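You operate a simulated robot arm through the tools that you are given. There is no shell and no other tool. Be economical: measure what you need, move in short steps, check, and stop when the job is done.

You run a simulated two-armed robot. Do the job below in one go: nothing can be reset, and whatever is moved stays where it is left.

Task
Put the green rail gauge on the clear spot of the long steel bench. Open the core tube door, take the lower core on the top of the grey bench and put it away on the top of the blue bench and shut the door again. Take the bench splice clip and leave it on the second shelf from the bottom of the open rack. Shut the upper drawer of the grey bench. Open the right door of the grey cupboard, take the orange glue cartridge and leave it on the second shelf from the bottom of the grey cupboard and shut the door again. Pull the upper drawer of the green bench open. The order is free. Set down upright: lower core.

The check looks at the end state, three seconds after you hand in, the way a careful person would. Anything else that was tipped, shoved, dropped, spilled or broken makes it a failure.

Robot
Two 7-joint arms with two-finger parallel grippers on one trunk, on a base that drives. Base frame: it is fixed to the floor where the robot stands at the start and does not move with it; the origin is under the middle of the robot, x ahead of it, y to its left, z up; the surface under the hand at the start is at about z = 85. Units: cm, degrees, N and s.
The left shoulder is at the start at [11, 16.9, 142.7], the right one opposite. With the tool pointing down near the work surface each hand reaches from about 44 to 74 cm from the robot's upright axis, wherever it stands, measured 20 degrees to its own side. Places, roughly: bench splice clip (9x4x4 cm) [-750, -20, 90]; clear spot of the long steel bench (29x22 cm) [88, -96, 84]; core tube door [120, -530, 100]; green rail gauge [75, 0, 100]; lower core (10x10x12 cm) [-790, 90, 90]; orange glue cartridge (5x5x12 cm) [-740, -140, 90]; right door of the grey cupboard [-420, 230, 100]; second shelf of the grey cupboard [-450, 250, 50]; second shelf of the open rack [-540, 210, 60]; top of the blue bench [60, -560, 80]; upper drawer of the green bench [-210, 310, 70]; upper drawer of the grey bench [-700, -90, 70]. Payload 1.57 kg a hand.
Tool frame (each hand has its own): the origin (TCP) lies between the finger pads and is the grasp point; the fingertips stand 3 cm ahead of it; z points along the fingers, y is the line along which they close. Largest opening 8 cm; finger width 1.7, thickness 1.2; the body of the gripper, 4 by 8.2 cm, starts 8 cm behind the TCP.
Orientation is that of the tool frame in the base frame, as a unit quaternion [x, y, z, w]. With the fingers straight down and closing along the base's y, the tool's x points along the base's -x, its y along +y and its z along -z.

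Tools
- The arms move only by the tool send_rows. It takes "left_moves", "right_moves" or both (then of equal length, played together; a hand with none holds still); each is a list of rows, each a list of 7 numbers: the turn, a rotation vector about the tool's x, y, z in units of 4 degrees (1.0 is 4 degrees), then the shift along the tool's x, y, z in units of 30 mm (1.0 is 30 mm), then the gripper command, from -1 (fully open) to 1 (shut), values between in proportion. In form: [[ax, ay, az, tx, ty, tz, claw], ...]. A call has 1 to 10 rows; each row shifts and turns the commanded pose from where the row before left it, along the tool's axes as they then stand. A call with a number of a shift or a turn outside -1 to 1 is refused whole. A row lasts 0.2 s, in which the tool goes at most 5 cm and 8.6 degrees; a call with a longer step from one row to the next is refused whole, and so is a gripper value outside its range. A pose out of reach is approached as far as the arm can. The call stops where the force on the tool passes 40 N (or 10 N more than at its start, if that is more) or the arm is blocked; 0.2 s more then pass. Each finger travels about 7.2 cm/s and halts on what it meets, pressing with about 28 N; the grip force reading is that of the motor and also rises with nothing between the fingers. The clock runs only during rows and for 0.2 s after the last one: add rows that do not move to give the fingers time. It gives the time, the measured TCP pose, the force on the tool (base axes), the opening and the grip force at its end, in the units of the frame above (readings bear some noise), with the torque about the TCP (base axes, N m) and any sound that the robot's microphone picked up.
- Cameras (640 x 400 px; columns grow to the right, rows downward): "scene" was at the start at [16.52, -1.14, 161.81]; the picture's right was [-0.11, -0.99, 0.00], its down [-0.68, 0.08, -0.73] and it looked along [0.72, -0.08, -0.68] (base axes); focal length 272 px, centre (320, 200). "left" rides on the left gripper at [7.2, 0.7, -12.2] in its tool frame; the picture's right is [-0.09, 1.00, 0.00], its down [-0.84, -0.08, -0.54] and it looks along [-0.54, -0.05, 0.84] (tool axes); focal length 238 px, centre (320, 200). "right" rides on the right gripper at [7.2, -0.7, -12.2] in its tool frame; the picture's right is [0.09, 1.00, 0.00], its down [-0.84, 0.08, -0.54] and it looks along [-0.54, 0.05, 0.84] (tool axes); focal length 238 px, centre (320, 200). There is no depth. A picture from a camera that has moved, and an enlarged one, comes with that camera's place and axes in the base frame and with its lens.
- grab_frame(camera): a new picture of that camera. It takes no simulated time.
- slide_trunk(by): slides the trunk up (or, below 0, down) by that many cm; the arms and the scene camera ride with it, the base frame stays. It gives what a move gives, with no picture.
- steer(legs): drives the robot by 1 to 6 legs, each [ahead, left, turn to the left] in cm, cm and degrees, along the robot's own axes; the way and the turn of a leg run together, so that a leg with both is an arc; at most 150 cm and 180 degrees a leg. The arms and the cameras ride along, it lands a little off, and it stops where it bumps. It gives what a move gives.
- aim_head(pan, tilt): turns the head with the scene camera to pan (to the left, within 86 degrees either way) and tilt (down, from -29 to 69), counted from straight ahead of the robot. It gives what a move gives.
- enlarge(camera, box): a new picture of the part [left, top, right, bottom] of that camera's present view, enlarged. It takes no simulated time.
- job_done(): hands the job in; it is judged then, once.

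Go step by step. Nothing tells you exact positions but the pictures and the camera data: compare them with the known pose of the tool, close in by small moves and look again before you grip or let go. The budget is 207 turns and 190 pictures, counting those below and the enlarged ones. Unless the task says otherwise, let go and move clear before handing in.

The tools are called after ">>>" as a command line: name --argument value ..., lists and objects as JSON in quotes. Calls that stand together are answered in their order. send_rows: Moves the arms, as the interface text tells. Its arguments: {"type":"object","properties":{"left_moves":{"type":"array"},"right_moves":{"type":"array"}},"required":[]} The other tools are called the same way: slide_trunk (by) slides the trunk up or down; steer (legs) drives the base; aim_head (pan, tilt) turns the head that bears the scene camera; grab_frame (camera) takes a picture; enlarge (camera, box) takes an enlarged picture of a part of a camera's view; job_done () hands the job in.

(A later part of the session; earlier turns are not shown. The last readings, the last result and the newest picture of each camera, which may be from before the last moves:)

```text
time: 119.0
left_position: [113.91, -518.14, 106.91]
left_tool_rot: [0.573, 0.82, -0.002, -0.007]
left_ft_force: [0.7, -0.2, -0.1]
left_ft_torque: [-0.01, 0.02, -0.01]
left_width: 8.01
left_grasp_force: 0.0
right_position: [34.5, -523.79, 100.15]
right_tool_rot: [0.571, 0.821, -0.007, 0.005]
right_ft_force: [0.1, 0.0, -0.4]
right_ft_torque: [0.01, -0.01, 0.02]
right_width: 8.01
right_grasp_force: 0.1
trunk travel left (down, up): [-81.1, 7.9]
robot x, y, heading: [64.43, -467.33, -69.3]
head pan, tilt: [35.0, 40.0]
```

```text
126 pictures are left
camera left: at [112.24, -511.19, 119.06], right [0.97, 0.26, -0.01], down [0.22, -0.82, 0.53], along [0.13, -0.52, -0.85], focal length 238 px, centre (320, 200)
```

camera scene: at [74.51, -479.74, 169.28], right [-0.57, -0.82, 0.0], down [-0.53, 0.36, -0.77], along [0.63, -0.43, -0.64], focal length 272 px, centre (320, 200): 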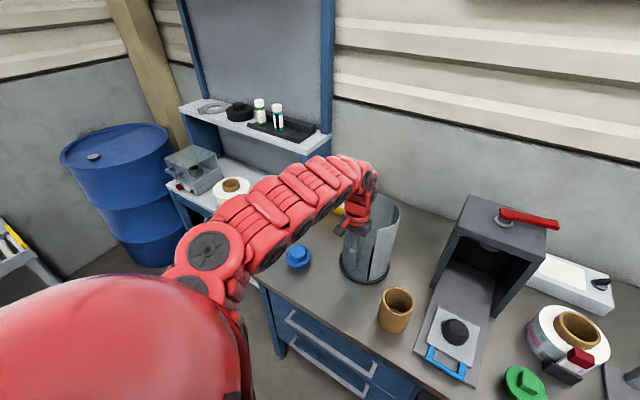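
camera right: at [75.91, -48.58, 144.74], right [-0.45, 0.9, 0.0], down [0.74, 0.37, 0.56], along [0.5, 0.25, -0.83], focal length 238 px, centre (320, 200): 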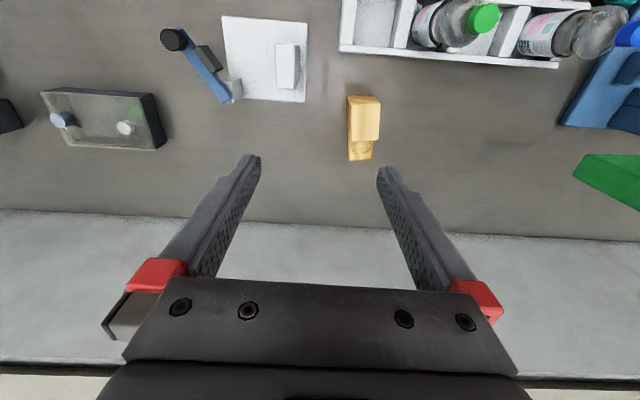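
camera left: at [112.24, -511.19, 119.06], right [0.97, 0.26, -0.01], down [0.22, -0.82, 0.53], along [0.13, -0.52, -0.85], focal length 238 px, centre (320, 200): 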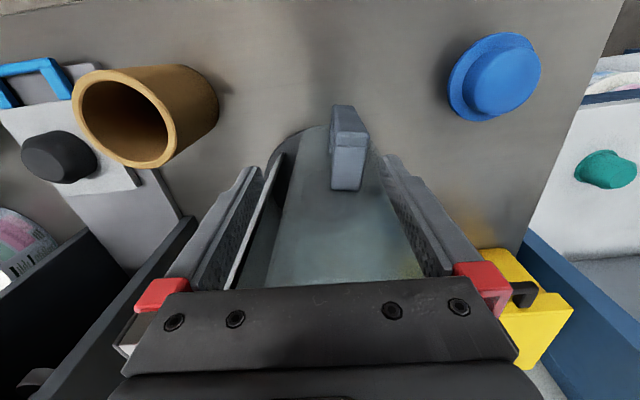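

>>> send_rows --left_moves '[[0, 0, 0, 0, 0.55, 0, -1], [0, 0, 0, 0, 0, 0.7, -1], [0, 0, 0, 0, 0, 0.7, -1], [0, 0, 0, 0, 0, 0.4, -1], [0, 0, 0, 0, 0, 0, 1], [0, 0, 0, 0, 0, 0, 1], [0, 0, 0, 0, 0, 0, 1], [0, 0, 0, 0, 0, 0, 1]]'

>>> grab_frame --camera "left"

```text
time: 119.7
left_position: [115.51, -517.56, 103.95]
left_tool_rot: [0.573, 0.819, -0.002, -0.003]
left_ft_force: [-7.5, 9.9, 17.5]
left_ft_torque: [-1.27, -1.19, 0.06]
left_width: 7.98
left_grasp_force: 0.0
right_position: [34.3, -523.57, 100.09]
right_tool_rot: [0.57, 0.822, -0.007, 0.005]
right_ft_force: [-1.0, -0.2, 1.5]
right_ft_torque: [0.0, 0.02, -0.01]
right_width: 8.01
right_grasp_force: 0.1
trunk travel left (down, up): [-81.1, 7.9]
robot x, y, heading: [64.19, -467.32, -69.7]
head pan, tilt: [35.0, 40.0]
stopped in row 3 (left hand): the force on the tool passed its limit at 57 N (the readings are from after the stop); the commanded pose is now the measured one
```

```text
125 pictures are left
camera left: at [113.66, -510.6, 116.19], right [0.97, 0.26, -0.01], down [0.22, -0.81, 0.54], along [0.13, -0.52, -0.84], focal length 238 px, centre (320, 200)
```

left: 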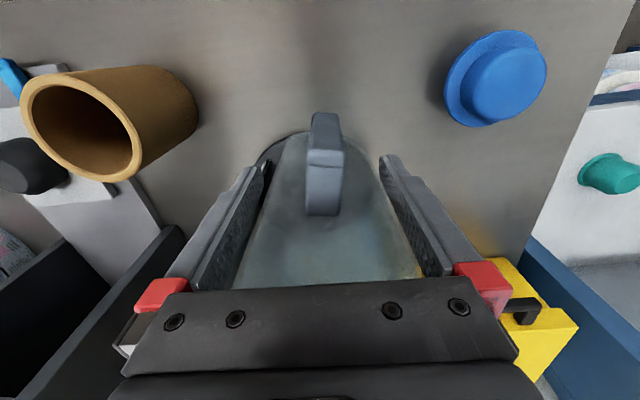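

The hard stop was the gripper palm touching the tube rim, not the door. I'll back off and tilt the hand 40 degrees so the fingers point forward-down at the handle.

>>> send_rows --left_moves '[[0, 0, 0, 0, 0, -0.7, -1], [0, 0, 0, 1, 0, 0, -1], [0, 0, 0, 1, 0, 0, -1]]'

>>> send_rows --left_moves '[[0, -1, 0, 0, 0, 0, -1], [0, -1, 0, 0, 0, 0, -1], [0, -1, 0, 0, 0, 0, -1], [0, -1, 0, 0, 0, 0, -1], [0, -1, 0, 0, 0, 0, -1], [0, -1, 0, 0, 0, 0, -1], [0, -1, 0, 0, 0, 0, -1], [0, -1, 0, 0, 0, 0, -1], [0, -1, 0, 0, 0, 0, -1], [0, -1, 0, 0, 0, 0, -1]]'

>>> grab_frame --camera "left"

```text
time: 120.5
left_position: [114.86, -514.7, 105.42]
left_tool_rot: [0.572, 0.82, -0.002, -0.006]
left_ft_force: [0.6, -0.7, 0.5]
left_ft_torque: [0.02, 0.02, 0.0]
left_width: 8.0
left_grasp_force: 0.0
left hand out of reach, approached as far as the arm can: row 3
right_position: [34.58, -523.86, 100.19]
right_tool_rot: [0.57, 0.821, -0.007, 0.004]
right_ft_force: [-0.2, -0.2, -0.3]
right_ft_torque: [0.04, -0.02, -0.03]
right_width: 8.01
right_grasp_force: 0.0
trunk travel left (down, up): [-81.1, 7.9]
robot x, y, heading: [64.54, -467.02, -69.6]
head pan, tilt: [35.0, 40.0]
```

```text
time: 121.5
left_position: [117.0, -518.63, 103.78]
left_tool_rot: [0.574, 0.811, -0.073, 0.085]
left_ft_force: [-21.7, 17.1, 7.9]
left_ft_torque: [0.26, 0.95, -1.2]
left_width: 8.02
left_grasp_force: 0.0
left hand out of reach, approached as far as the arm can: row 1, 2, 3, 4
right_position: [34.35, -523.57, 100.1]
right_tool_rot: [0.57, 0.822, -0.008, 0.006]
right_ft_force: [0.5, 0.1, -0.5]
right_ft_torque: [0.05, 0.05, 0.0]
right_width: 8.03
right_grasp_force: 0.1
trunk travel left (down, up): [-81.1, 7.9]
robot x, y, heading: [64.08, -466.92, -69.6]
head pan, tilt: [35.0, 40.0]
stopped in row 4 (left hand): the force on the tool passed its limit at 47 N (the readings are from after the stop); the commanded pose is now the measured one
```

```text
124 pictures are left
camera left: at [114.6, -509.12, 114.06], right [0.97, 0.24, 0.0], down [0.17, -0.68, 0.71], along [0.18, -0.69, -0.7], focal length 238 px, centre (320, 200)
```

left: 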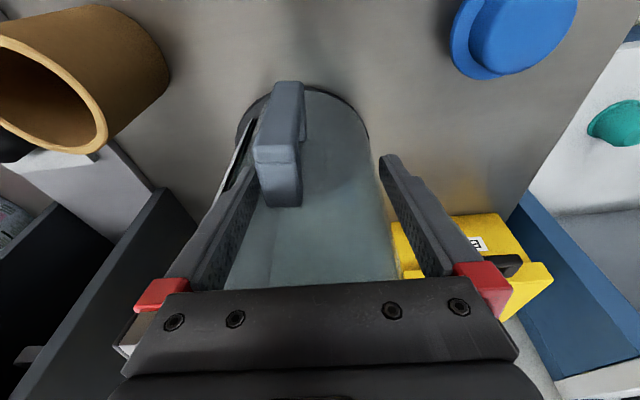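

The arm is at its outer reach there. I'll back the base off, shift it left, bring the hand in closer, then tilt.

>>> steer --legs '[[-16, 0, 0], [0, 14, 0]]'

>>> send_rows --left_moves '[[0, 0, 0, 1, -0.9, 0, -1], [0, 0, 0, 1, -0.9, 0, -1], [0, 0, 0, 1, -0.9, 0, -1], [0, 0, 0, 1, -0.9, 0, -1], [0, -1, 0, 0, 0, 0, -1], [0, -1, 0, 0, 0, 0, -1], [0, -1, 0, 0, 0, 0, -1], [0, -1, 0, 0, 0, 0, -1]]'

>>> send_rows --left_moves '[[0, -1, 0, 0, 0, 0, -1], [0, -1, 0, 0, 0, 0, -1], [0, -1, 0, 0, 0, 0, -1], [0, -1, 0, 0, 0, 0, -1], [0, -1, 0, 0, 0, 0, -1], [0, -1, 0, 0, 0, 0, -1]]'

>>> grab_frame --camera "left"

```text
time: 123.9
left_position: [124.77, -498.86, 103.89]
left_tool_rot: [0.574, 0.811, -0.073, 0.089]
left_ft_force: [-0.2, -0.3, 0.4]
left_ft_torque: [0.02, -0.01, 0.05]
left_width: 8.0
left_grasp_force: 0.0
right_position: [41.73, -503.55, 100.14]
right_tool_rot: [0.572, 0.82, -0.006, 0.006]
right_ft_force: [-0.4, -0.9, -0.4]
right_ft_torque: [0.02, -0.01, 0.02]
right_width: 8.0
right_grasp_force: 0.0
trunk travel left (down, up): [-81.1, 7.9]
robot x, y, heading: [72.29, -447.08, -69.7]
head pan, tilt: [35.0, 40.0]
```

```text
time: 125.7
left_position: [117.48, -505.66, 96.16]
left_tool_rot: [0.558, 0.791, -0.152, 0.2]
left_ft_force: [0.0, 0.4, 1.0]
left_ft_torque: [-0.01, 0.01, 0.01]
left_width: 7.98
left_grasp_force: 0.0
left hand out of reach, approached as far as the arm can: row 1, 2, 3, 4, 5, 6, 7, 8
right_position: [41.95, -503.53, 100.23]
right_tool_rot: [0.572, 0.82, -0.007, 0.005]
right_ft_force: [0.2, 0.1, 0.8]
right_ft_torque: [0.03, 0.01, 0.0]
right_width: 8.0
right_grasp_force: 0.0
trunk travel left (down, up): [-81.1, 7.9]
robot x, y, heading: [71.75, -447.13, -69.6]
head pan, tilt: [35.0, 40.0]
```

```text
time: 127.1
left_position: [116.83, -509.55, 98.42]
left_tool_rot: [0.546, 0.775, -0.19, 0.255]
left_ft_force: [0.8, 0.5, 0.9]
left_ft_torque: [-0.03, 0.0, 0.0]
left_width: 8.01
left_grasp_force: 0.1
left hand out of reach, approached as far as the arm can: row 1, 2, 3, 4, 5, 6
right_position: [41.84, -503.4, 100.2]
right_tool_rot: [0.572, 0.82, -0.007, 0.006]
right_ft_force: [0.6, 0.0, 0.4]
right_ft_torque: [-0.02, 0.01, 0.02]
right_width: 8.02
right_grasp_force: 0.0
trunk travel left (down, up): [-81.1, 7.9]
robot x, y, heading: [71.84, -446.94, -69.9]
head pan, tilt: [35.0, 40.0]
```

```text
123 pictures are left
camera left: at [113.16, -496.87, 103.83], right [0.96, 0.26, 0.04], down [0.05, -0.34, 0.94], along [0.26, -0.9, -0.34], focal length 238 px, centre (320, 200)
```

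left: 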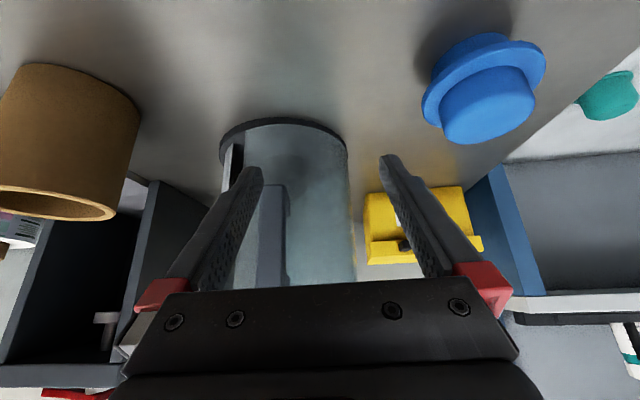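

>>> steer --legs '[[0, -4.6, 0]]'

>>> grab_frame --camera "left"

```text
time: 128.0
left_position: [112.87, -510.98, 98.45]
left_tool_rot: [0.545, 0.776, -0.191, 0.255]
left_ft_force: [0.1, 0.3, 0.2]
left_ft_torque: [-0.05, 0.03, -0.05]
left_width: 8.0
left_grasp_force: 0.0
right_position: [38.02, -505.09, 100.46]
right_tool_rot: [0.571, 0.821, -0.007, 0.004]
right_ft_force: [-0.2, 0.9, -0.2]
right_ft_torque: [-0.05, 0.0, 0.02]
right_width: 8.01
right_grasp_force: 0.0
trunk travel left (down, up): [-81.1, 7.9]
robot x, y, heading: [67.71, -448.68, -69.5]
head pan, tilt: [35.0, 40.0]
```

```text
122 pictures are left
camera left: at [109.24, -498.31, 103.76], right [0.96, 0.26, 0.04], down [0.06, -0.34, 0.94], along [0.26, -0.9, -0.34], focal length 238 px, centre (320, 200)
```

left: 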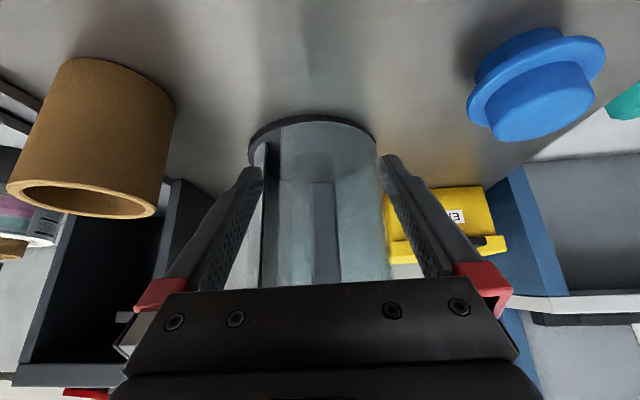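

>>> steer --legs '[[6.5, 0, 0]]'

>>> grab_frame --camera "left"

```text
time: 129.0
left_position: [114.91, -516.92, 98.59]
left_tool_rot: [0.545, 0.776, -0.19, 0.256]
left_ft_force: [-0.7, -0.2, 0.2]
left_ft_torque: [0.02, 0.0, 0.01]
left_width: 7.99
left_grasp_force: 0.2
right_position: [39.82, -510.78, 100.3]
right_tool_rot: [0.571, 0.821, -0.007, 0.006]
right_ft_force: [-0.6, -0.8, 0.7]
right_ft_torque: [-0.01, 0.01, 0.0]
right_width: 7.99
right_grasp_force: 0.2
trunk travel left (down, up): [-81.1, 7.9]
robot x, y, heading: [69.99, -454.73, -69.6]
head pan, tilt: [35.0, 40.0]
```

```text
121 pictures are left
camera left: at [111.19, -504.22, 103.91], right [0.96, 0.26, 0.04], down [0.06, -0.34, 0.94], along [0.26, -0.9, -0.34], focal length 238 px, centre (320, 200)
```

left: 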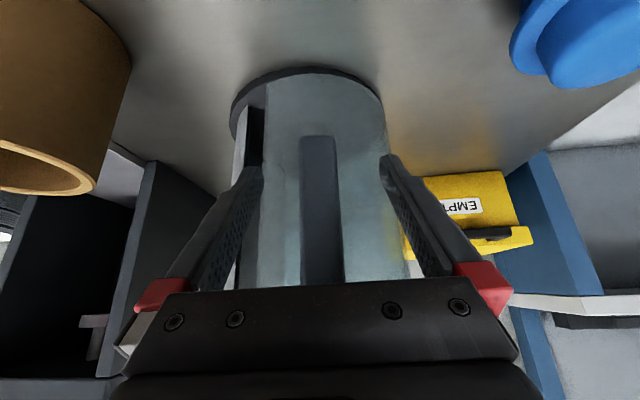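

>>> send_rows --left_moves '[[0, 0, 0, 0, 0, 0.2, -1], [0, 0, 0, 0, 0, 0, 1], [0, 0, 0, 0, 0, 0, 1], [0, 0, 0, 0, 0, 0, 1], [0, 0, 0, 0, 0, 0, 1], [0, 0, 0, 0, 0, 0, 1]]'

>>> grab_frame --camera "left"

```text
time: 130.4
left_position: [114.89, -517.46, 97.97]
left_tool_rot: [0.545, 0.776, -0.189, 0.255]
left_ft_force: [-1.2, -3.0, -4.2]
left_ft_torque: [-0.02, -0.5, -0.39]
left_width: 2.24
left_grasp_force: 34.7
right_position: [39.8, -511.06, 100.08]
right_tool_rot: [0.571, 0.821, -0.006, 0.005]
right_ft_force: [-0.4, -0.7, 0.1]
right_ft_torque: [0.01, 0.01, -0.01]
right_width: 8.01
right_grasp_force: 0.1
trunk travel left (down, up): [-81.1, 7.9]
robot x, y, heading: [69.93, -454.69, -69.4]
head pan, tilt: [35.0, 40.0]
```

```text
120 pictures are left
camera left: at [111.3, -504.9, 103.33], right [0.96, 0.26, 0.04], down [0.05, -0.34, 0.94], along [0.26, -0.9, -0.34], focal length 238 px, centre (320, 200)
```

left: 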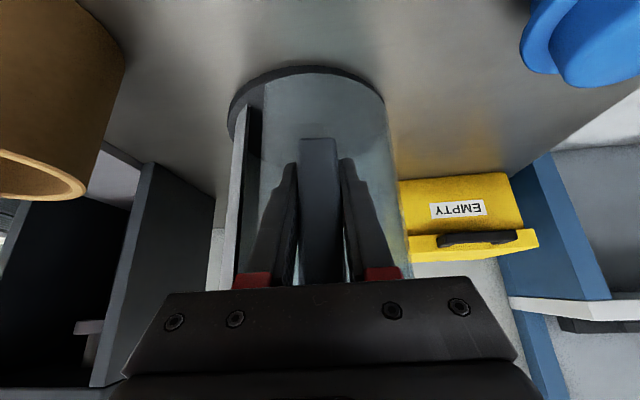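

Gripped the handle bar. Testing a small slide to the left.

>>> send_rows --left_moves '[[0, 0, 0, 0, 0.1, 0, 1], [0, 0, 0, 0, 0.1, 0, 1], [0, 0, 0, 0, 0.1, 0, 1], [0, 0, 0, 0, 0.1, 0, 1]]'

```text
time: 131.4
left_position: [115.66, -516.84, 98.02]
left_tool_rot: [0.547, 0.775, -0.191, 0.254]
left_ft_force: [-14.6, 7.9, 1.9]
left_ft_torque: [0.77, 0.44, -1.28]
left_width: 2.29
left_grasp_force: 35.4
right_position: [39.64, -510.98, 100.14]
right_tool_rot: [0.572, 0.82, -0.006, 0.007]
right_ft_force: [-0.1, -0.5, -0.3]
right_ft_torque: [-0.01, -0.03, 0.0]
right_width: 7.98
right_grasp_force: 0.0
trunk travel left (down, up): [-81.1, 7.9]
robot x, y, heading: [69.73, -454.7, -69.4]
head pan, tilt: [35.0, 40.0]
```

The door yields left and outward, so it hinges on the tube's left edge near (125, -528). I'll swing it along that arc, turning the hand with it.

>>> send_rows --left_moves '[[0.6, 0.02, 0.8, 0.112, 0.318, -0.091, 1], [0.6, 0.02, 0.8, 0.112, 0.318, -0.091, 1], [0.6, 0.02, 0.8, 0.112, 0.318, -0.091, 1], [0.6, 0.02, 0.8, 0.112, 0.318, -0.091, 1]]'

>>> grab_frame --camera "left"

```text
time: 132.4
left_position: [119.45, -514.58, 97.99]
left_tool_rot: [0.648, 0.691, -0.223, 0.229]
left_ft_force: [3.7, -13.0, 1.4]
left_ft_torque: [-0.33, -0.42, -0.24]
left_width: 2.25
left_grasp_force: 35.0
right_position: [39.96, -511.3, 100.08]
right_tool_rot: [0.571, 0.821, -0.005, 0.004]
right_ft_force: [-0.1, 0.3, -0.2]
right_ft_torque: [0.0, -0.01, 0.03]
right_width: 7.99
right_grasp_force: 0.0
trunk travel left (down, up): [-81.1, 7.9]
robot x, y, heading: [70.0, -454.7, -69.7]
head pan, tilt: [35.0, 40.0]
```

```text
119 pictures are left
camera left: at [119.46, -501.44, 103.29], right [1.0, -0.01, 0.04], down [-0.04, -0.34, 0.94], along [0.0, -0.94, -0.34], focal length 238 px, centre (320, 200)
```

left: 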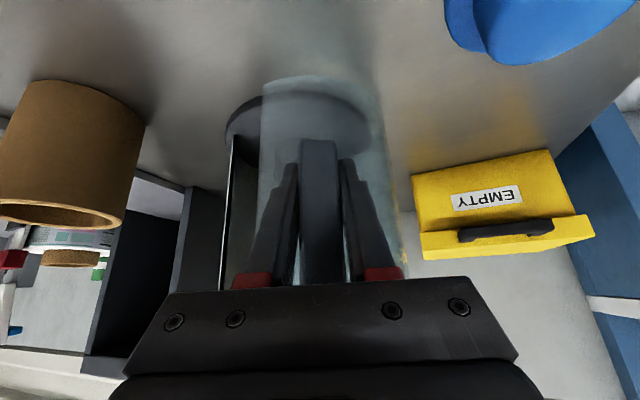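

The door swings open. I'll continue the arc a bit tighter.

>>> send_rows --left_moves '[[0.6, 0.02, 0.8, 0.05, 0.33, -0.06, 1], [0.6, 0.02, 0.8, 0.05, 0.33, -0.06, 1], [0.6, 0.02, 0.8, 0.06, 0.33, -0.08, 1], [0.6, 0.02, 0.8, 0.06, 0.33, -0.08, 1], [0.6, 0.02, 0.8, 0.06, 0.33, -0.08, 1]]'

```text
time: 133.6
left_position: [124.51, -513.34, 98.39]
left_tool_rot: [0.759, 0.57, -0.258, 0.184]
left_ft_force: [-2.1, 5.8, -8.8]
left_ft_torque: [-0.91, -0.34, -0.16]
left_width: 2.23
left_grasp_force: 35.3
right_position: [39.91, -511.13, 100.25]
right_tool_rot: [0.57, 0.821, -0.006, 0.005]
right_ft_force: [-0.3, 0.2, 0.1]
right_ft_torque: [-0.01, -0.01, -0.03]
right_width: 8.03
right_grasp_force: 0.1
trunk travel left (down, up): [-81.1, 7.9]
robot x, y, heading: [69.97, -454.79, -69.6]
head pan, tilt: [35.0, 40.0]
```

>>> send_rows --left_moves '[[0.6, 0.02, 0.8, 0.07, 0.33, -0.08, 1], [0.6, 0.02, 0.8, 0.07, 0.33, -0.08, 1], [0.6, 0.02, 0.8, 0.07, 0.33, -0.08, 1], [0.6, 0.02, 0.8, 0.07, 0.33, -0.08, 1], [0.6, 0.02, 0.8, 0.07, 0.33, -0.08, 1]]'

>>> grab_frame --camera "left"

>>> grab_frame --camera "scene"

```text
time: 134.8
left_position: [126.47, -509.34, 98.31]
left_tool_rot: [0.83, 0.462, -0.279, 0.141]
left_ft_force: [0.6, 0.1, -0.2]
left_ft_torque: [-0.02, 0.04, 0.01]
left_width: 0.0
left_grasp_force: 21.7
left hand out of reach, approached as far as the arm can: row 2, 3, 4, 5
right_position: [40.02, -511.23, 100.06]
right_tool_rot: [0.57, 0.822, -0.006, 0.005]
right_ft_force: [-0.7, -0.5, -0.6]
right_ft_torque: [0.01, 0.04, 0.0]
right_width: 8.01
right_grasp_force: 0.0
trunk travel left (down, up): [-81.1, 7.9]
robot x, y, heading: [69.73, -454.35, -69.4]
head pan, tilt: [35.0, 40.0]
```

```text
118 pictures are left
camera left: at [134.05, -498.62, 103.82], right [0.8, -0.59, 0.03], down [-0.23, -0.27, 0.94], along [-0.55, -0.76, -0.35], focal length 238 px, centre (320, 200)
```

left: 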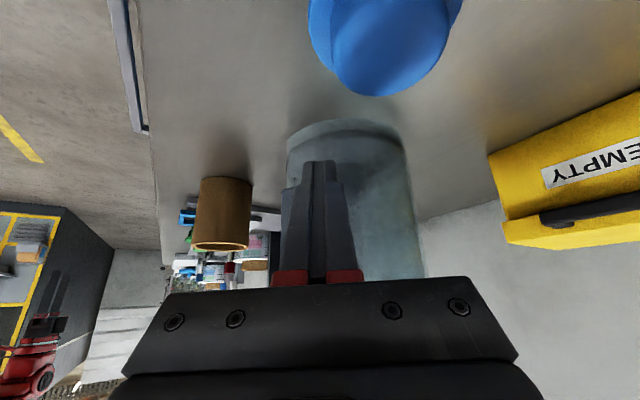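

```text
117 pictures are left
camera scene: at [79.91, -467.38, 169.26], right [-0.57, -0.82, 0.0], down [-0.53, 0.37, -0.77], along [0.63, -0.43, -0.64], focal length 272 px, centre (320, 200)
```

scene: 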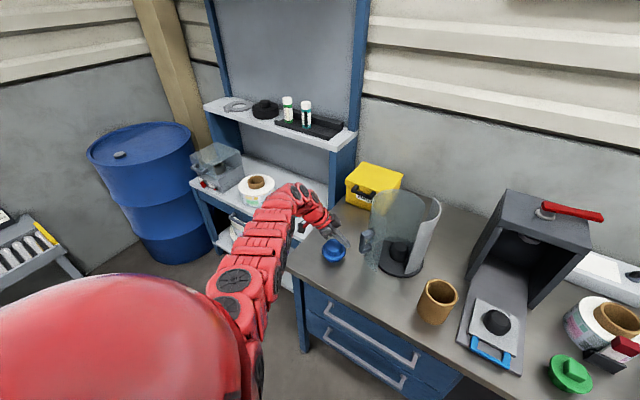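

>>> enlarge --camera "scene" --box '[300, 170, 460, 300]'

```text
3.08 times, centred on (380, 235) of scene
camera zoom: at [79.91, -467.38, 169.26], right [-0.57, -0.82, 0.0], down [-0.53, 0.37, -0.77], along [0.63, -0.43, -0.64], focal length 838 px, centre (135, 92)
```

zoom: 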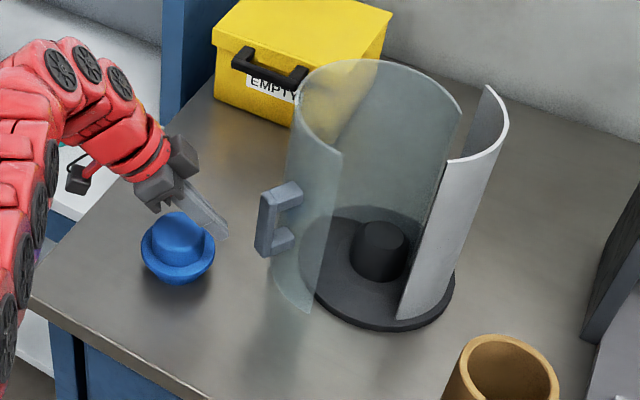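

The door now stands about 45 degrees open, wide enough, and the tube has a black spigot in its base. I'll raise, back away and drive toward the grey bench in the far corner.

>>> slide_trunk --by 7.5

>>> steer --legs '[[-120, 0, 0], [-60, 0, 0], [0, 0, -110]]'

>>> aim_head --pan 0 --tilt 15

>>> grab_frame --camera "scene"

```text
time: 135.9
left_position: [126.17, -509.68, 106.15]
left_tool_rot: [0.83, 0.459, -0.281, 0.146]
left_ft_force: [0.6, -0.2, 0.5]
left_ft_torque: [-0.02, -0.01, 0.0]
left_width: 0.02
left_grasp_force: 21.2
right_position: [39.8, -511.15, 107.81]
right_tool_rot: [0.571, 0.821, -0.007, 0.005]
right_ft_force: [0.0, 0.4, -0.4]
right_ft_torque: [0.0, 0.01, 0.02]
right_width: 8.01
right_grasp_force: 0.0
trunk travel left (down, up): [-88.6, 0.4]
robot x, y, heading: [69.97, -454.72, -69.4]
head pan, tilt: [35.0, 40.0]
```

```text
time: 149.7
left_position: [-66.65, -316.76, 106.2]
left_tool_rot: [0.84, -0.441, -0.277, -0.155]
left_ft_force: [0.2, 0.3, 0.9]
left_ft_torque: [-0.02, 0.02, 0.04]
left_width: 0.0
left_grasp_force: 21.9
right_position: [-33.61, -236.66, 107.67]
right_tool_rot: [1.0, -0.024, -0.008, -0.003]
right_ft_force: [0.3, 0.1, 0.6]
right_ft_torque: [-0.03, 0.01, 0.03]
right_width: 8.02
right_grasp_force: 0.1
trunk travel left (down, up): [-88.6, 0.4]
robot x, y, heading: [6.69, -286.27, 177.3]
head pan, tilt: [35.0, 40.0]
```

```text
time: 150.7
left_position: [-66.4, -316.95, 106.3]
left_tool_rot: [0.84, -0.441, -0.278, -0.154]
left_ft_force: [0.8, -0.2, 0.3]
left_ft_torque: [0.0, 0.02, 0.02]
left_width: 0.01
left_grasp_force: 21.2
right_position: [-33.33, -236.56, 107.98]
right_tool_rot: [1.0, -0.025, -0.01, -0.002]
right_ft_force: [-0.1, 0.3, 0.5]
right_ft_torque: [-0.01, -0.02, -0.02]
right_width: 8.01
right_grasp_force: 0.0
trunk travel left (down, up): [-88.6, 0.4]
robot x, y, heading: [6.74, -286.47, 177.3]
head pan, tilt: [0.0, 15.0]
```

```text
115 pictures are left
camera scene: at [-11.26, -285.77, 180.73], right [0.05, 1.0, 0.0], down [0.26, -0.01, -0.96], along [-0.96, 0.05, -0.26], focal length 272 px, centre (320, 200)
```

scene: 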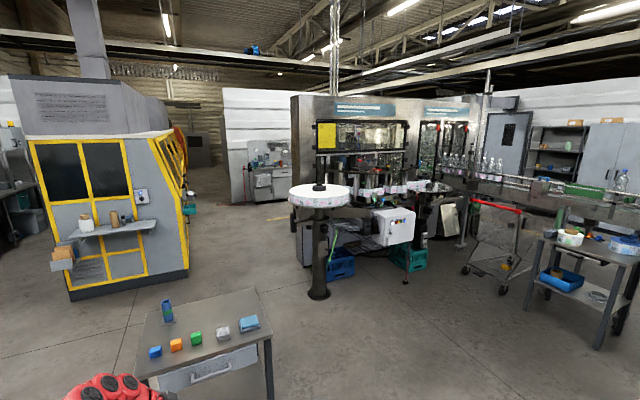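

I see the hall: a small table near left, a yellow machine, a bottling machine with conveyor, and the rack and cupboard at the far right. I'll look right and left to choose a route to the grey bench.

>>> aim_head --pan -55 --tilt 12

>>> grab_frame --camera "scene"

```text
time: 151.9
left_position: [-66.53, -316.97, 106.27]
left_tool_rot: [0.84, -0.44, -0.278, -0.154]
left_ft_force: [-0.1, -0.1, 0.4]
left_ft_torque: [-0.02, 0.02, -0.03]
left_width: 0.0
left_grasp_force: 21.2
right_position: [-33.34, -236.61, 107.9]
right_tool_rot: [1.0, -0.024, -0.009, -0.003]
right_ft_force: [0.3, 0.7, 0.1]
right_ft_torque: [0.0, 0.01, 0.01]
right_width: 7.99
right_grasp_force: 0.0
trunk travel left (down, up): [-88.6, 0.4]
robot x, y, heading: [7.01, -286.2, 177.3]
head pan, tilt: [-55.0, 12.0]
```

```text
114 pictures are left
camera scene: at [-6.92, -278.31, 181.25], right [0.85, 0.53, 0.0], down [0.12, -0.18, -0.98], along [-0.52, 0.83, -0.21], focal length 272 px, centre (320, 200)
```

scene: 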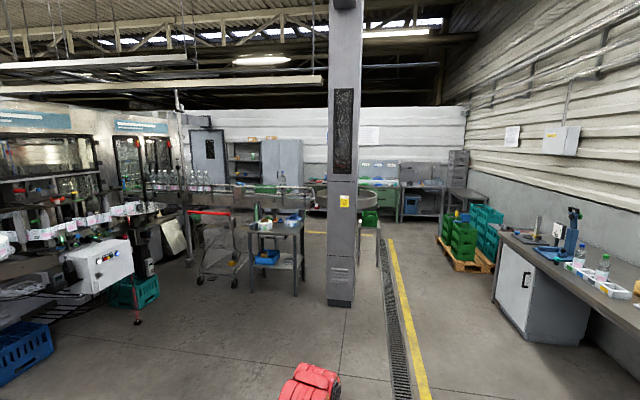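

The conveyor ends past the pillar, and a lane along the yellow line leads to the green bench, cupboard and rack. I'll bring the right hand in front, turn to face along the lane, and drive up it.

>>> send_rows --right_moves '[[0, 0, 0, -0.5, 0.9, 0, -1], [0, 0, 0, -0.5, 0.9, 0, -1], [0, 0, 0, -0.5, 0.9, 0, -1], [0, 0, 0, -0.5, 0.9, 0, -1], [0, 0, 0, -0.5, 0.9, 0, -1], [0, 0, 0, -0.5, 0.9, 0, -1], [0, 0, 0, -0.5, 0.9, 0, -1], [0, 0, 0, -0.5, 0.9, 0, -1], [0, 0, 0, -0.5, 0.9, 0, -1]]'

>>> steer --legs '[[0, 0, -66], [0, -48, 0], [140, 0, 0], [140, 0, 0]]'

>>> aim_head --pan 0 --tilt 18

>>> grab_frame --camera "scene"

```text
time: 153.9
left_position: [-66.46, -317.07, 106.27]
left_tool_rot: [0.84, -0.44, -0.279, -0.154]
left_ft_force: [-1.1, 0.1, -0.1]
left_ft_torque: [-0.05, -0.04, 0.02]
left_width: 0.0
left_grasp_force: 21.1
right_position: [-47.95, -260.4, 108.14]
right_tool_rot: [1.0, -0.025, -0.009, -0.003]
right_ft_force: [0.3, -0.1, 0.7]
right_ft_torque: [0.01, -0.01, -0.02]
right_width: 8.0
right_grasp_force: 0.1
trunk travel left (down, up): [-88.6, 0.4]
robot x, y, heading: [6.72, -286.61, 177.3]
head pan, tilt: [-55.0, 12.0]
```

```text
time: 172.8
left_position: [-109.25, 41.46, 106.47]
left_tool_rot: [-0.478, 0.819, 0.154, 0.278]
left_ft_force: [0.0, -0.6, 0.0]
left_ft_torque: [0.01, -0.05, 0.02]
left_width: 0.01
left_grasp_force: 21.2
right_position: [-50.38, 49.67, 108.06]
right_tool_rot: [0.834, -0.551, -0.006, -0.008]
right_ft_force: [-0.7, 0.5, 0.2]
right_ft_torque: [0.05, 0.02, -0.02]
right_width: 8.02
right_grasp_force: 0.1
trunk travel left (down, up): [-88.6, 0.4]
robot x, y, heading: [-49.85, -10.21, 113.2]
head pan, tilt: [-55.0, 12.0]
```

```text
time: 174.1
left_position: [-109.16, 41.57, 106.39]
left_tool_rot: [-0.478, 0.818, 0.155, 0.278]
left_ft_force: [-0.3, -1.0, -0.2]
left_ft_torque: [-0.03, 0.0, -0.01]
left_width: 0.0
left_grasp_force: 21.6
right_position: [-50.36, 49.87, 107.96]
right_tool_rot: [0.835, -0.55, -0.007, -0.007]
right_ft_force: [0.5, 0.1, -0.5]
right_ft_torque: [0.02, 0.0, 0.01]
right_width: 8.01
right_grasp_force: 0.1
trunk travel left (down, up): [-88.6, 0.4]
robot x, y, heading: [-50.14, -10.83, 113.3]
head pan, tilt: [0.0, 18.0]
```

```text
113 pictures are left
camera scene: at [-56.64, 5.22, 180.24], right [0.92, 0.39, 0.0], down [0.12, -0.28, -0.95], along [-0.37, 0.87, -0.31], focal length 272 px, centre (320, 200)
```

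scene: 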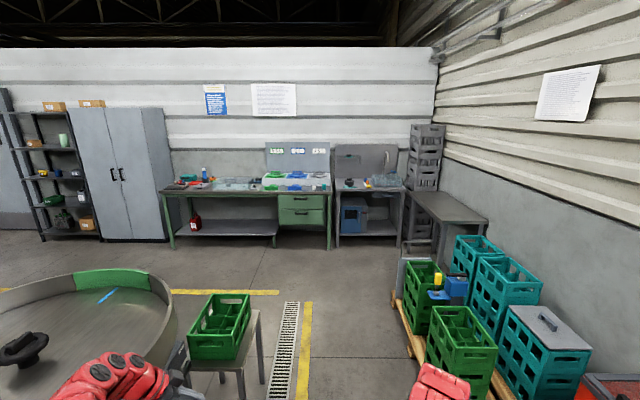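

The crate on the small table at left is close to the left hand's lane. I'll bring the left hand inward and straighten its yaw, then advance to the green bench.

>>> send_rows --left_moves '[[0, 0, 0, -0.63, -0.6, 0.4, 1], [0, 0, 0, -0.63, -0.6, 0.4, 1], [0, 0, 0, -0.63, -0.6, 0.4, 1], [0, 0, 0, -0.63, -0.6, 0.4, 1], [0, 0, 0, -0.63, -0.6, 0.4, 1], [-0.6, -0.01, -0.8, 0, 0, 0, 1], [-0.6, -0.01, -0.8, 0, 0, 0, 1], [-0.6, -0.01, -0.8, 0, 0, 0, 1], [-0.6, -0.01, -0.8, 0, 0, 0, 1]]'

>>> send_rows --left_moves '[[-0.6, -0.01, -0.8, 0, 0, 0, 1], [-0.6, -0.01, -0.8, 0, 0, 0, 1], [-0.6, -0.01, -0.8, 0, 0, 0, 1], [-0.6, -0.01, -0.8, 0, 0, 0, 1], [-0.6, -0.01, -0.8, 0, 0, 0, 1], [-0.6, -0.01, -0.8, 0, 0, 0, 1], [-0.6, -0.01, -0.8, 0, 0, 0, 1], [-0.6, -0.01, -0.8, 0, 0, 0, 1], [-0.6, -0.01, -0.8, 0, 0, 0, 1]]'

>>> steer --legs '[[0, -8, -2.3]]'

>>> grab_frame --camera "scene"

```text
time: 176.1
left_position: [-95.91, 46.71, 107.44]
left_tool_rot: [-0.588, 0.744, 0.191, 0.253]
left_ft_force: [0.3, 0.5, 0.6]
left_ft_torque: [-0.01, 0.0, 0.01]
left_width: 0.0
left_grasp_force: 21.2
right_position: [-50.45, 49.89, 108.03]
right_tool_rot: [0.835, -0.55, -0.007, -0.007]
right_ft_force: [0.2, -0.6, -0.5]
right_ft_torque: [0.04, -0.02, 0.01]
right_width: 8.01
right_grasp_force: 0.2
trunk travel left (down, up): [-88.6, 0.4]
robot x, y, heading: [-50.65, -10.62, 113.1]
head pan, tilt: [0.0, 18.0]
```

```text
time: 178.1
left_position: [-95.93, 46.96, 107.43]
left_tool_rot: [0.79, -0.526, -0.259, -0.181]
left_ft_force: [0.5, 0.2, -0.1]
left_ft_torque: [-0.02, 0.02, 0.02]
left_width: 0.0
left_grasp_force: 21.8
right_position: [-50.36, 49.93, 107.94]
right_tool_rot: [0.835, -0.55, -0.006, -0.008]
right_ft_force: [0.0, 0.2, -0.1]
right_ft_torque: [-0.02, -0.03, -0.01]
right_width: 7.99
right_grasp_force: 0.1
trunk travel left (down, up): [-88.6, 0.4]
robot x, y, heading: [-49.99, -10.5, 113.1]
head pan, tilt: [0.0, 18.0]
```

```text
time: 179.1
left_position: [-86.59, 51.37, 107.32]
left_tool_rot: [0.779, -0.542, -0.255, -0.188]
left_ft_force: [0.5, -0.4, -0.3]
left_ft_torque: [-0.01, -0.04, -0.01]
left_width: 0.02
left_grasp_force: 21.0
right_position: [-40.89, 52.73, 108.07]
right_tool_rot: [0.824, -0.566, -0.007, -0.008]
right_ft_force: [-0.1, 0.1, 0.4]
right_ft_torque: [0.0, 0.01, 0.0]
right_width: 7.99
right_grasp_force: 0.1
trunk travel left (down, up): [-88.6, 0.4]
robot x, y, heading: [-42.72, -7.49, 110.8]
head pan, tilt: [0.0, 18.0]
```

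```text
112 pictures are left
camera scene: at [-48.95, 8.35, 180.24], right [0.93, 0.36, 0.0], down [0.11, -0.29, -0.95], along [-0.34, 0.89, -0.31], focal length 272 px, centre (320, 200)
```

scene: 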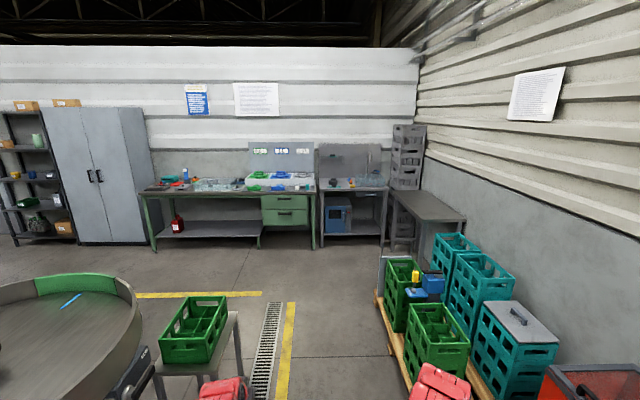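

>>> steer --legs '[[140, 0, 0], [105, 0, 0], [0, 25, 0]]'

>>> aim_head --pan 10 --tilt 40

>>> grab_frame --camera "scene"

>>> grab_frame --camera "left"

```text
time: 192.5
left_position: [-197.83, 270.64, 107.39]
left_tool_rot: [0.781, -0.538, -0.257, -0.184]
left_ft_force: [1.0, 0.4, 0.9]
left_ft_torque: [0.0, -0.03, -0.03]
left_width: 0.0
left_grasp_force: 21.5
right_position: [-152.2, 272.33, 107.92]
right_tool_rot: [0.826, -0.563, -0.007, -0.006]
right_ft_force: [0.0, -0.8, 0.1]
right_ft_torque: [-0.02, -0.03, 0.03]
right_width: 8.01
right_grasp_force: 0.0
trunk travel left (down, up): [-88.6, 0.4]
robot x, y, heading: [-153.73, 211.49, 111.2]
head pan, tilt: [0.0, 18.0]
```

```text
time: 193.4
left_position: [-197.76, 270.1, 107.73]
left_tool_rot: [0.781, -0.537, -0.258, -0.186]
left_ft_force: [-0.5, -0.7, 0.1]
left_ft_torque: [0.01, 0.02, -0.01]
left_width: 0.02
left_grasp_force: 21.2
right_position: [-152.19, 271.74, 108.28]
right_tool_rot: [0.826, -0.564, -0.007, -0.007]
right_ft_force: [-1.3, 0.5, 0.9]
right_ft_torque: [-0.01, 0.05, 0.03]
right_width: 8.01
right_grasp_force: 0.1
trunk travel left (down, up): [-88.6, 0.4]
robot x, y, heading: [-153.9, 211.73, 111.5]
head pan, tilt: [10.0, 40.0]
```

```text
111 pictures are left
camera scene: at [-161.21, 226.93, 176.8], right [0.85, 0.52, 0.0], down [0.34, -0.55, -0.76], along [-0.4, 0.65, -0.65], focal length 272 px, centre (320, 200)
```

scene: 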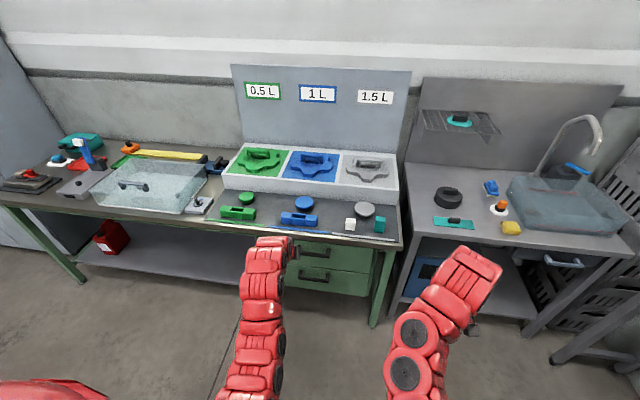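

```text
110 pictures are left
camera left: at [-193.94, 257.57, 113.09], right [-0.96, -0.28, 0.04], down [-0.06, 0.34, 0.94], along [-0.28, 0.9, -0.34], focal length 238 px, centre (320, 200)
```

left: 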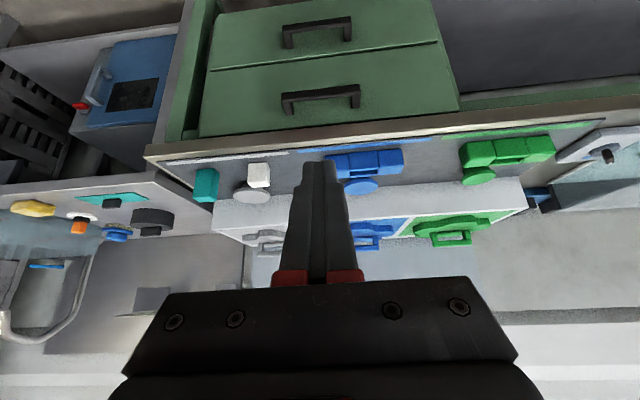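

>>> enlarge --camera "left" --box '[180, 0, 480, 180]'

>>> enlarge --camera "scene" --box '[230, 190, 430, 320]'

```text
2.13 times, centred on (330, 90) of left
camera zoom: at [-193.94, 257.57, 113.09], right [-0.96, -0.28, 0.04], down [-0.06, 0.34, 0.94], along [-0.28, 0.9, -0.34], focal length 508 px, centre (299, 435)
```

zoom: 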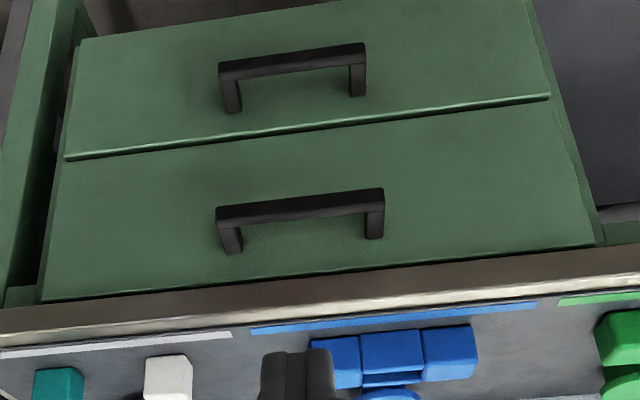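

```text
3.08 times, centred on (330, 255) of scene
camera zoom: at [-161.21, 226.93, 176.8], right [0.85, 0.52, 0.0], down [0.34, -0.55, -0.76], along [-0.4, 0.65, -0.65], focal length 838 px, centre (289, 31)
```

zoom: 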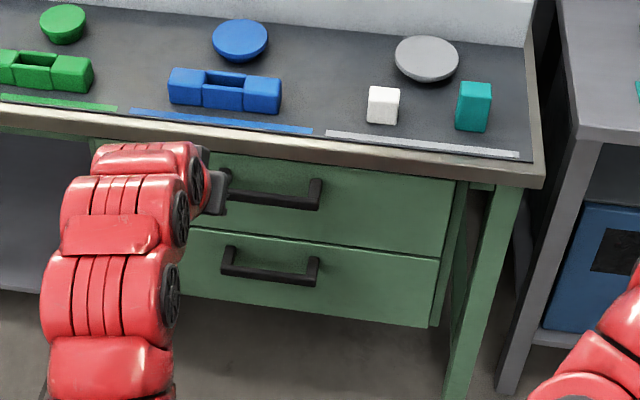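

The upper drawer's bar handle is at about (-206, 293, 76). I'll roll the left hand 90 degrees so the fingers can close above and below the bar, and lower the trunk.

>>> send_rows --left_moves '[[0, 0, 1, 0, 0, 0, 1], [0, 0, 1, 0, 0, 0, 1], [0, 0, 1, 0, 0, 0, 1], [0, 0, 1, 0, 0, 0, 1], [0, 0, 1, 0, 0, 0, 1], [0, 0, 1, 0, 0, 0, 1], [0, 0, 1, 0, 0, 0, 1], [0, 0, 1, 0, 0, 0, 1], [0, 0, 1, 0, 0, 0, 1], [0, 0, 1, 0, 0, 0, 1]]'

>>> send_rows --left_moves '[[0, 0, 1, 0, 0, 0, 1], [0, 0, 1, 0, 0, 0, 1], [0, 0, 1, 0, 0, 0, 1], [0, 0, 1, 0, 0, 0, 1], [0, 0, 1, 0, 0, 0, 1], [0, 0, 1, 0, 0, 0, 1], [0, 0, 1, 0, 0, 0, 1], [0, 0, 1, 0, 0, 0, 1], [0, 0, 1, 0, 0, 0, 1], [0, 0, 1, 0, 0, 0, 1]]'

>>> slide_trunk --by -27

>>> send_rows --left_moves '[[0, 0, 1, 0, 0, 0, 1], [0, 0, 1, 0, 0, 0, 0.2], [0, 0, 0.5, 0, 0, 0, 0.2], [0, 0, 0, 0, 0, 0, 0.2]]'

>>> grab_frame --camera "left"

```text
time: 195.6
left_position: [-197.72, 269.99, 107.71]
left_tool_rot: [-0.549, 0.773, 0.306, 0.087]
left_ft_force: [0.5, 0.4, -0.2]
left_ft_torque: [0.05, -0.02, -0.03]
left_width: 0.0
left_grasp_force: 21.6
right_position: [-152.32, 271.72, 108.36]
right_tool_rot: [0.826, -0.564, -0.008, -0.007]
right_ft_force: [0.1, -0.7, 0.0]
right_ft_torque: [0.0, -0.01, 0.02]
right_width: 7.97
right_grasp_force: 0.0
trunk travel left (down, up): [-88.6, 0.4]
robot x, y, heading: [-154.02, 211.73, 111.3]
head pan, tilt: [10.0, 40.0]
```

```text
time: 197.8
left_position: [-197.85, 270.04, 107.66]
left_tool_rot: [-0.252, 0.914, 0.318, -0.024]
left_ft_force: [0.1, -0.3, 0.7]
left_ft_torque: [-0.03, 0.02, -0.02]
left_width: 0.01
left_grasp_force: 21.5
right_position: [-152.19, 271.76, 108.19]
right_tool_rot: [0.826, -0.564, -0.008, -0.008]
right_ft_force: [0.8, 0.4, -0.2]
right_ft_torque: [-0.02, 0.01, 0.01]
right_width: 8.01
right_grasp_force: 0.1
trunk travel left (down, up): [-88.6, 0.4]
robot x, y, heading: [-153.71, 211.65, 111.3]
head pan, tilt: [10.0, 40.0]
```

```text
time: 200.5
left_position: [-197.82, 270.07, 80.75]
left_tool_rot: [-0.252, 0.914, 0.317, -0.023]
left_ft_force: [0.4, -0.4, 0.0]
left_ft_torque: [-0.05, -0.02, 0.01]
left_width: 0.0
left_grasp_force: 21.9
right_position: [-152.4, 271.83, 81.24]
right_tool_rot: [0.826, -0.564, -0.008, -0.007]
right_ft_force: [-0.1, -0.1, 0.1]
right_ft_torque: [-0.02, 0.0, 0.0]
right_width: 7.99
right_grasp_force: 0.1
trunk travel left (down, up): [-61.6, 27.4]
robot x, y, heading: [-153.72, 211.97, 111.2]
head pan, tilt: [10.0, 40.0]
```

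```text
time: 201.5
left_position: [-197.81, 270.01, 80.7]
left_tool_rot: [-0.171, 0.933, 0.314, -0.051]
left_ft_force: [-0.4, 0.3, 0.0]
left_ft_torque: [-0.01, 0.01, -0.02]
left_width: 3.18
left_grasp_force: 0.0
right_position: [-152.34, 271.74, 81.21]
right_tool_rot: [0.826, -0.563, -0.008, -0.007]
right_ft_force: [0.5, -0.2, 0.3]
right_ft_torque: [-0.02, 0.03, 0.01]
right_width: 8.0
right_grasp_force: 0.1
trunk travel left (down, up): [-61.6, 27.4]
robot x, y, heading: [-153.6, 211.85, 111.5]
head pan, tilt: [10.0, 40.0]
```

```text
107 pictures are left
camera left: at [-202.32, 261.12, 90.7], right [-0.2, 0.77, 0.6], down [0.92, -0.07, 0.4], along [0.35, 0.63, -0.69], focal length 238 px, centre (320, 200)
```

left: 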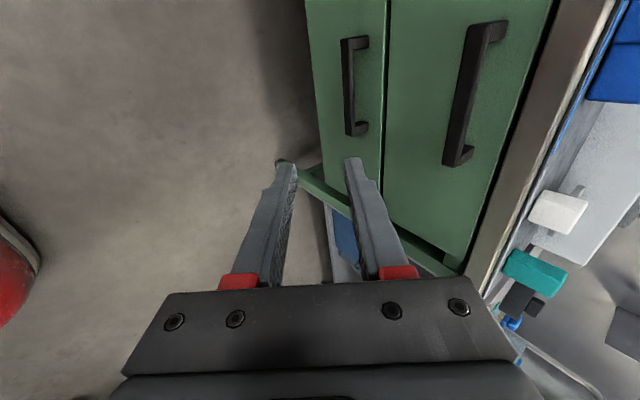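

>>> steer --legs '[[19, 0, 0]]'

>>> slide_trunk --by 3

>>> grab_frame --camera "left"

```text
time: 203.1
left_position: [-205.07, 287.82, 80.57]
left_tool_rot: [-0.173, 0.932, 0.314, -0.051]
left_ft_force: [-0.4, 0.2, 0.0]
left_ft_torque: [-0.04, 0.02, 0.01]
left_width: 3.23
left_grasp_force: 0.0
right_position: [-159.48, 289.54, 81.02]
right_tool_rot: [0.826, -0.563, -0.007, -0.007]
right_ft_force: [0.3, 0.4, -0.1]
right_ft_torque: [-0.02, 0.04, 0.03]
right_width: 8.01
right_grasp_force: 0.1
trunk travel left (down, up): [-61.6, 27.4]
robot x, y, heading: [-160.88, 229.39, 111.5]
head pan, tilt: [10.0, 40.0]
```

```text
time: 203.8
left_position: [-205.04, 287.71, 83.63]
left_tool_rot: [-0.173, 0.932, 0.314, -0.05]
left_ft_force: [-0.6, -0.7, 0.2]
left_ft_torque: [0.0, 0.02, -0.02]
left_width: 3.24
left_grasp_force: 0.0
right_position: [-159.4, 289.4, 84.26]
right_tool_rot: [0.826, -0.563, -0.008, -0.008]
right_ft_force: [-0.5, 0.0, 0.1]
right_ft_torque: [-0.02, -0.03, 0.01]
right_width: 8.0
right_grasp_force: 0.1
trunk travel left (down, up): [-64.6, 24.4]
robot x, y, heading: [-160.7, 229.41, 111.4]
head pan, tilt: [10.0, 40.0]
```

```text
106 pictures are left
camera left: at [-209.47, 278.73, 93.63], right [-0.2, 0.77, 0.6], down [0.92, -0.07, 0.4], along [0.35, 0.63, -0.69], focal length 238 px, centre (320, 200)
```

left: 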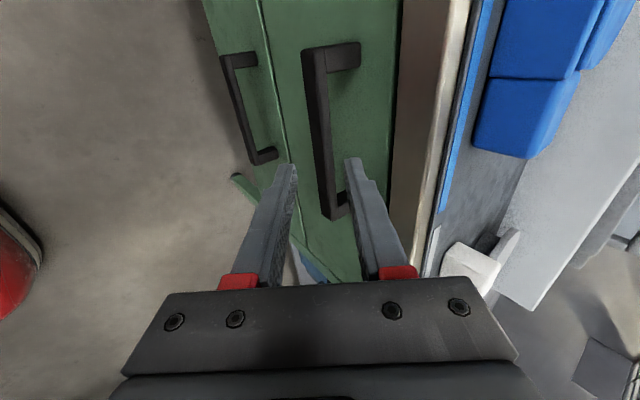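

>>> send_rows --left_moves '[[0, 0, 0, 0, 0, 0.6, 0.2], [0, 0, 0, 0, 0, 0.6, 0.2], [0, 0, 0, 0, 0, 0.5, 0.2], [0, 0, 0, 0, 0, 0.4, 0.2], [0, 0, 0, 0, 0, 0.3, 0.2], [0, 0, 0, 0, 0, 0.2, 0.2]]'

>>> grab_frame --camera "left"

```text
time: 205.2
left_position: [-206.56, 292.18, 77.27]
left_tool_rot: [-0.173, 0.932, 0.313, -0.051]
left_ft_force: [0.2, -0.8, -0.9]
left_ft_torque: [0.03, -0.01, -0.01]
left_width: 3.19
left_grasp_force: 0.1
right_position: [-159.31, 289.57, 84.16]
right_tool_rot: [0.826, -0.564, -0.008, -0.009]
right_ft_force: [-0.2, -0.5, -0.1]
right_ft_torque: [0.0, 0.02, -0.01]
right_width: 7.97
right_grasp_force: 0.1
trunk travel left (down, up): [-64.6, 24.4]
robot x, y, heading: [-160.87, 229.15, 111.5]
head pan, tilt: [10.0, 40.0]
```

```text
105 pictures are left
camera left: at [-211.02, 283.25, 87.31], right [-0.2, 0.77, 0.6], down [0.92, -0.07, 0.4], along [0.35, 0.63, -0.69], focal length 238 px, centre (320, 200)
```

left: 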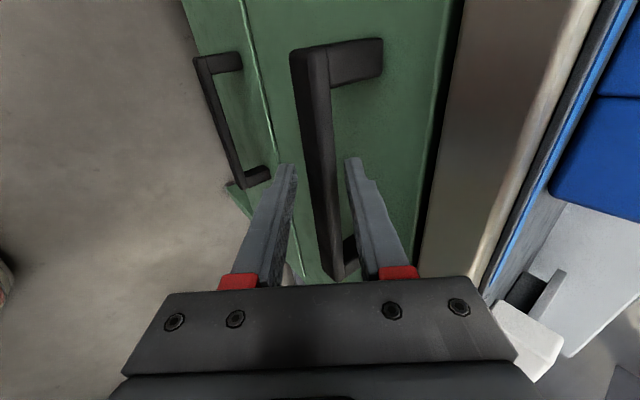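

Bar is between the fingers. Closing and pulling by driving back.

>>> send_rows --left_moves '[[0, 0, 0, 0, 0, 0.2, 0.2], [0, 0, 0, 0, 0, 0, 1], [0, 0, 0, 0, 0, 0, 1], [0, 0, 0, 0, 0, 0, 1], [0, 0, 0, 0, 0, 0, 1]]'

>>> steer --legs '[[-10, 0, 0]]'

>>> grab_frame --camera "left"

```text
time: 206.4
left_position: [-206.79, 292.57, 77.07]
left_tool_rot: [-0.173, 0.932, 0.315, -0.051]
left_ft_force: [-0.5, 2.5, 8.4]
left_ft_torque: [-0.14, -0.71, 0.41]
left_width: 2.19
left_grasp_force: 34.8
right_position: [-159.36, 289.46, 84.31]
right_tool_rot: [0.826, -0.564, -0.008, -0.008]
right_ft_force: [0.3, -0.5, -0.3]
right_ft_torque: [0.03, -0.02, 0.02]
right_width: 8.02
right_grasp_force: 0.1
trunk travel left (down, up): [-64.6, 24.4]
robot x, y, heading: [-161.03, 229.19, 111.6]
head pan, tilt: [10.0, 40.0]
```

```text
time: 207.6
left_position: [-203.7, 281.88, 76.8]
left_tool_rot: [-0.172, 0.933, 0.313, -0.051]
left_ft_force: [2.6, -5.7, 4.8]
left_ft_torque: [0.17, -1.19, -0.12]
left_width: 2.23
left_grasp_force: 35.1
right_position: [-155.93, 278.76, 84.45]
right_tool_rot: [0.824, -0.566, -0.008, -0.01]
right_ft_force: [0.0, -0.4, 1.1]
right_ft_torque: [0.07, 0.04, -0.03]
right_width: 7.98
right_grasp_force: 0.1
trunk travel left (down, up): [-64.6, 24.4]
robot x, y, heading: [-157.66, 218.94, 111.0]
head pan, tilt: [10.0, 40.0]
```

```text
104 pictures are left
camera left: at [-208.15, 272.94, 86.91], right [-0.2, 0.77, 0.6], down [0.92, -0.07, 0.4], along [0.35, 0.63, -0.69], focal length 238 px, centre (320, 200)
```

left: 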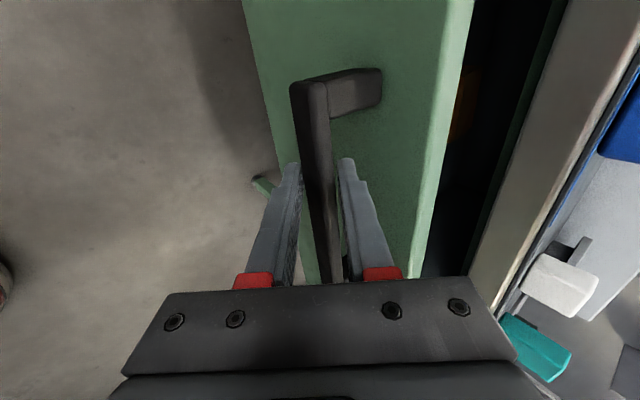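

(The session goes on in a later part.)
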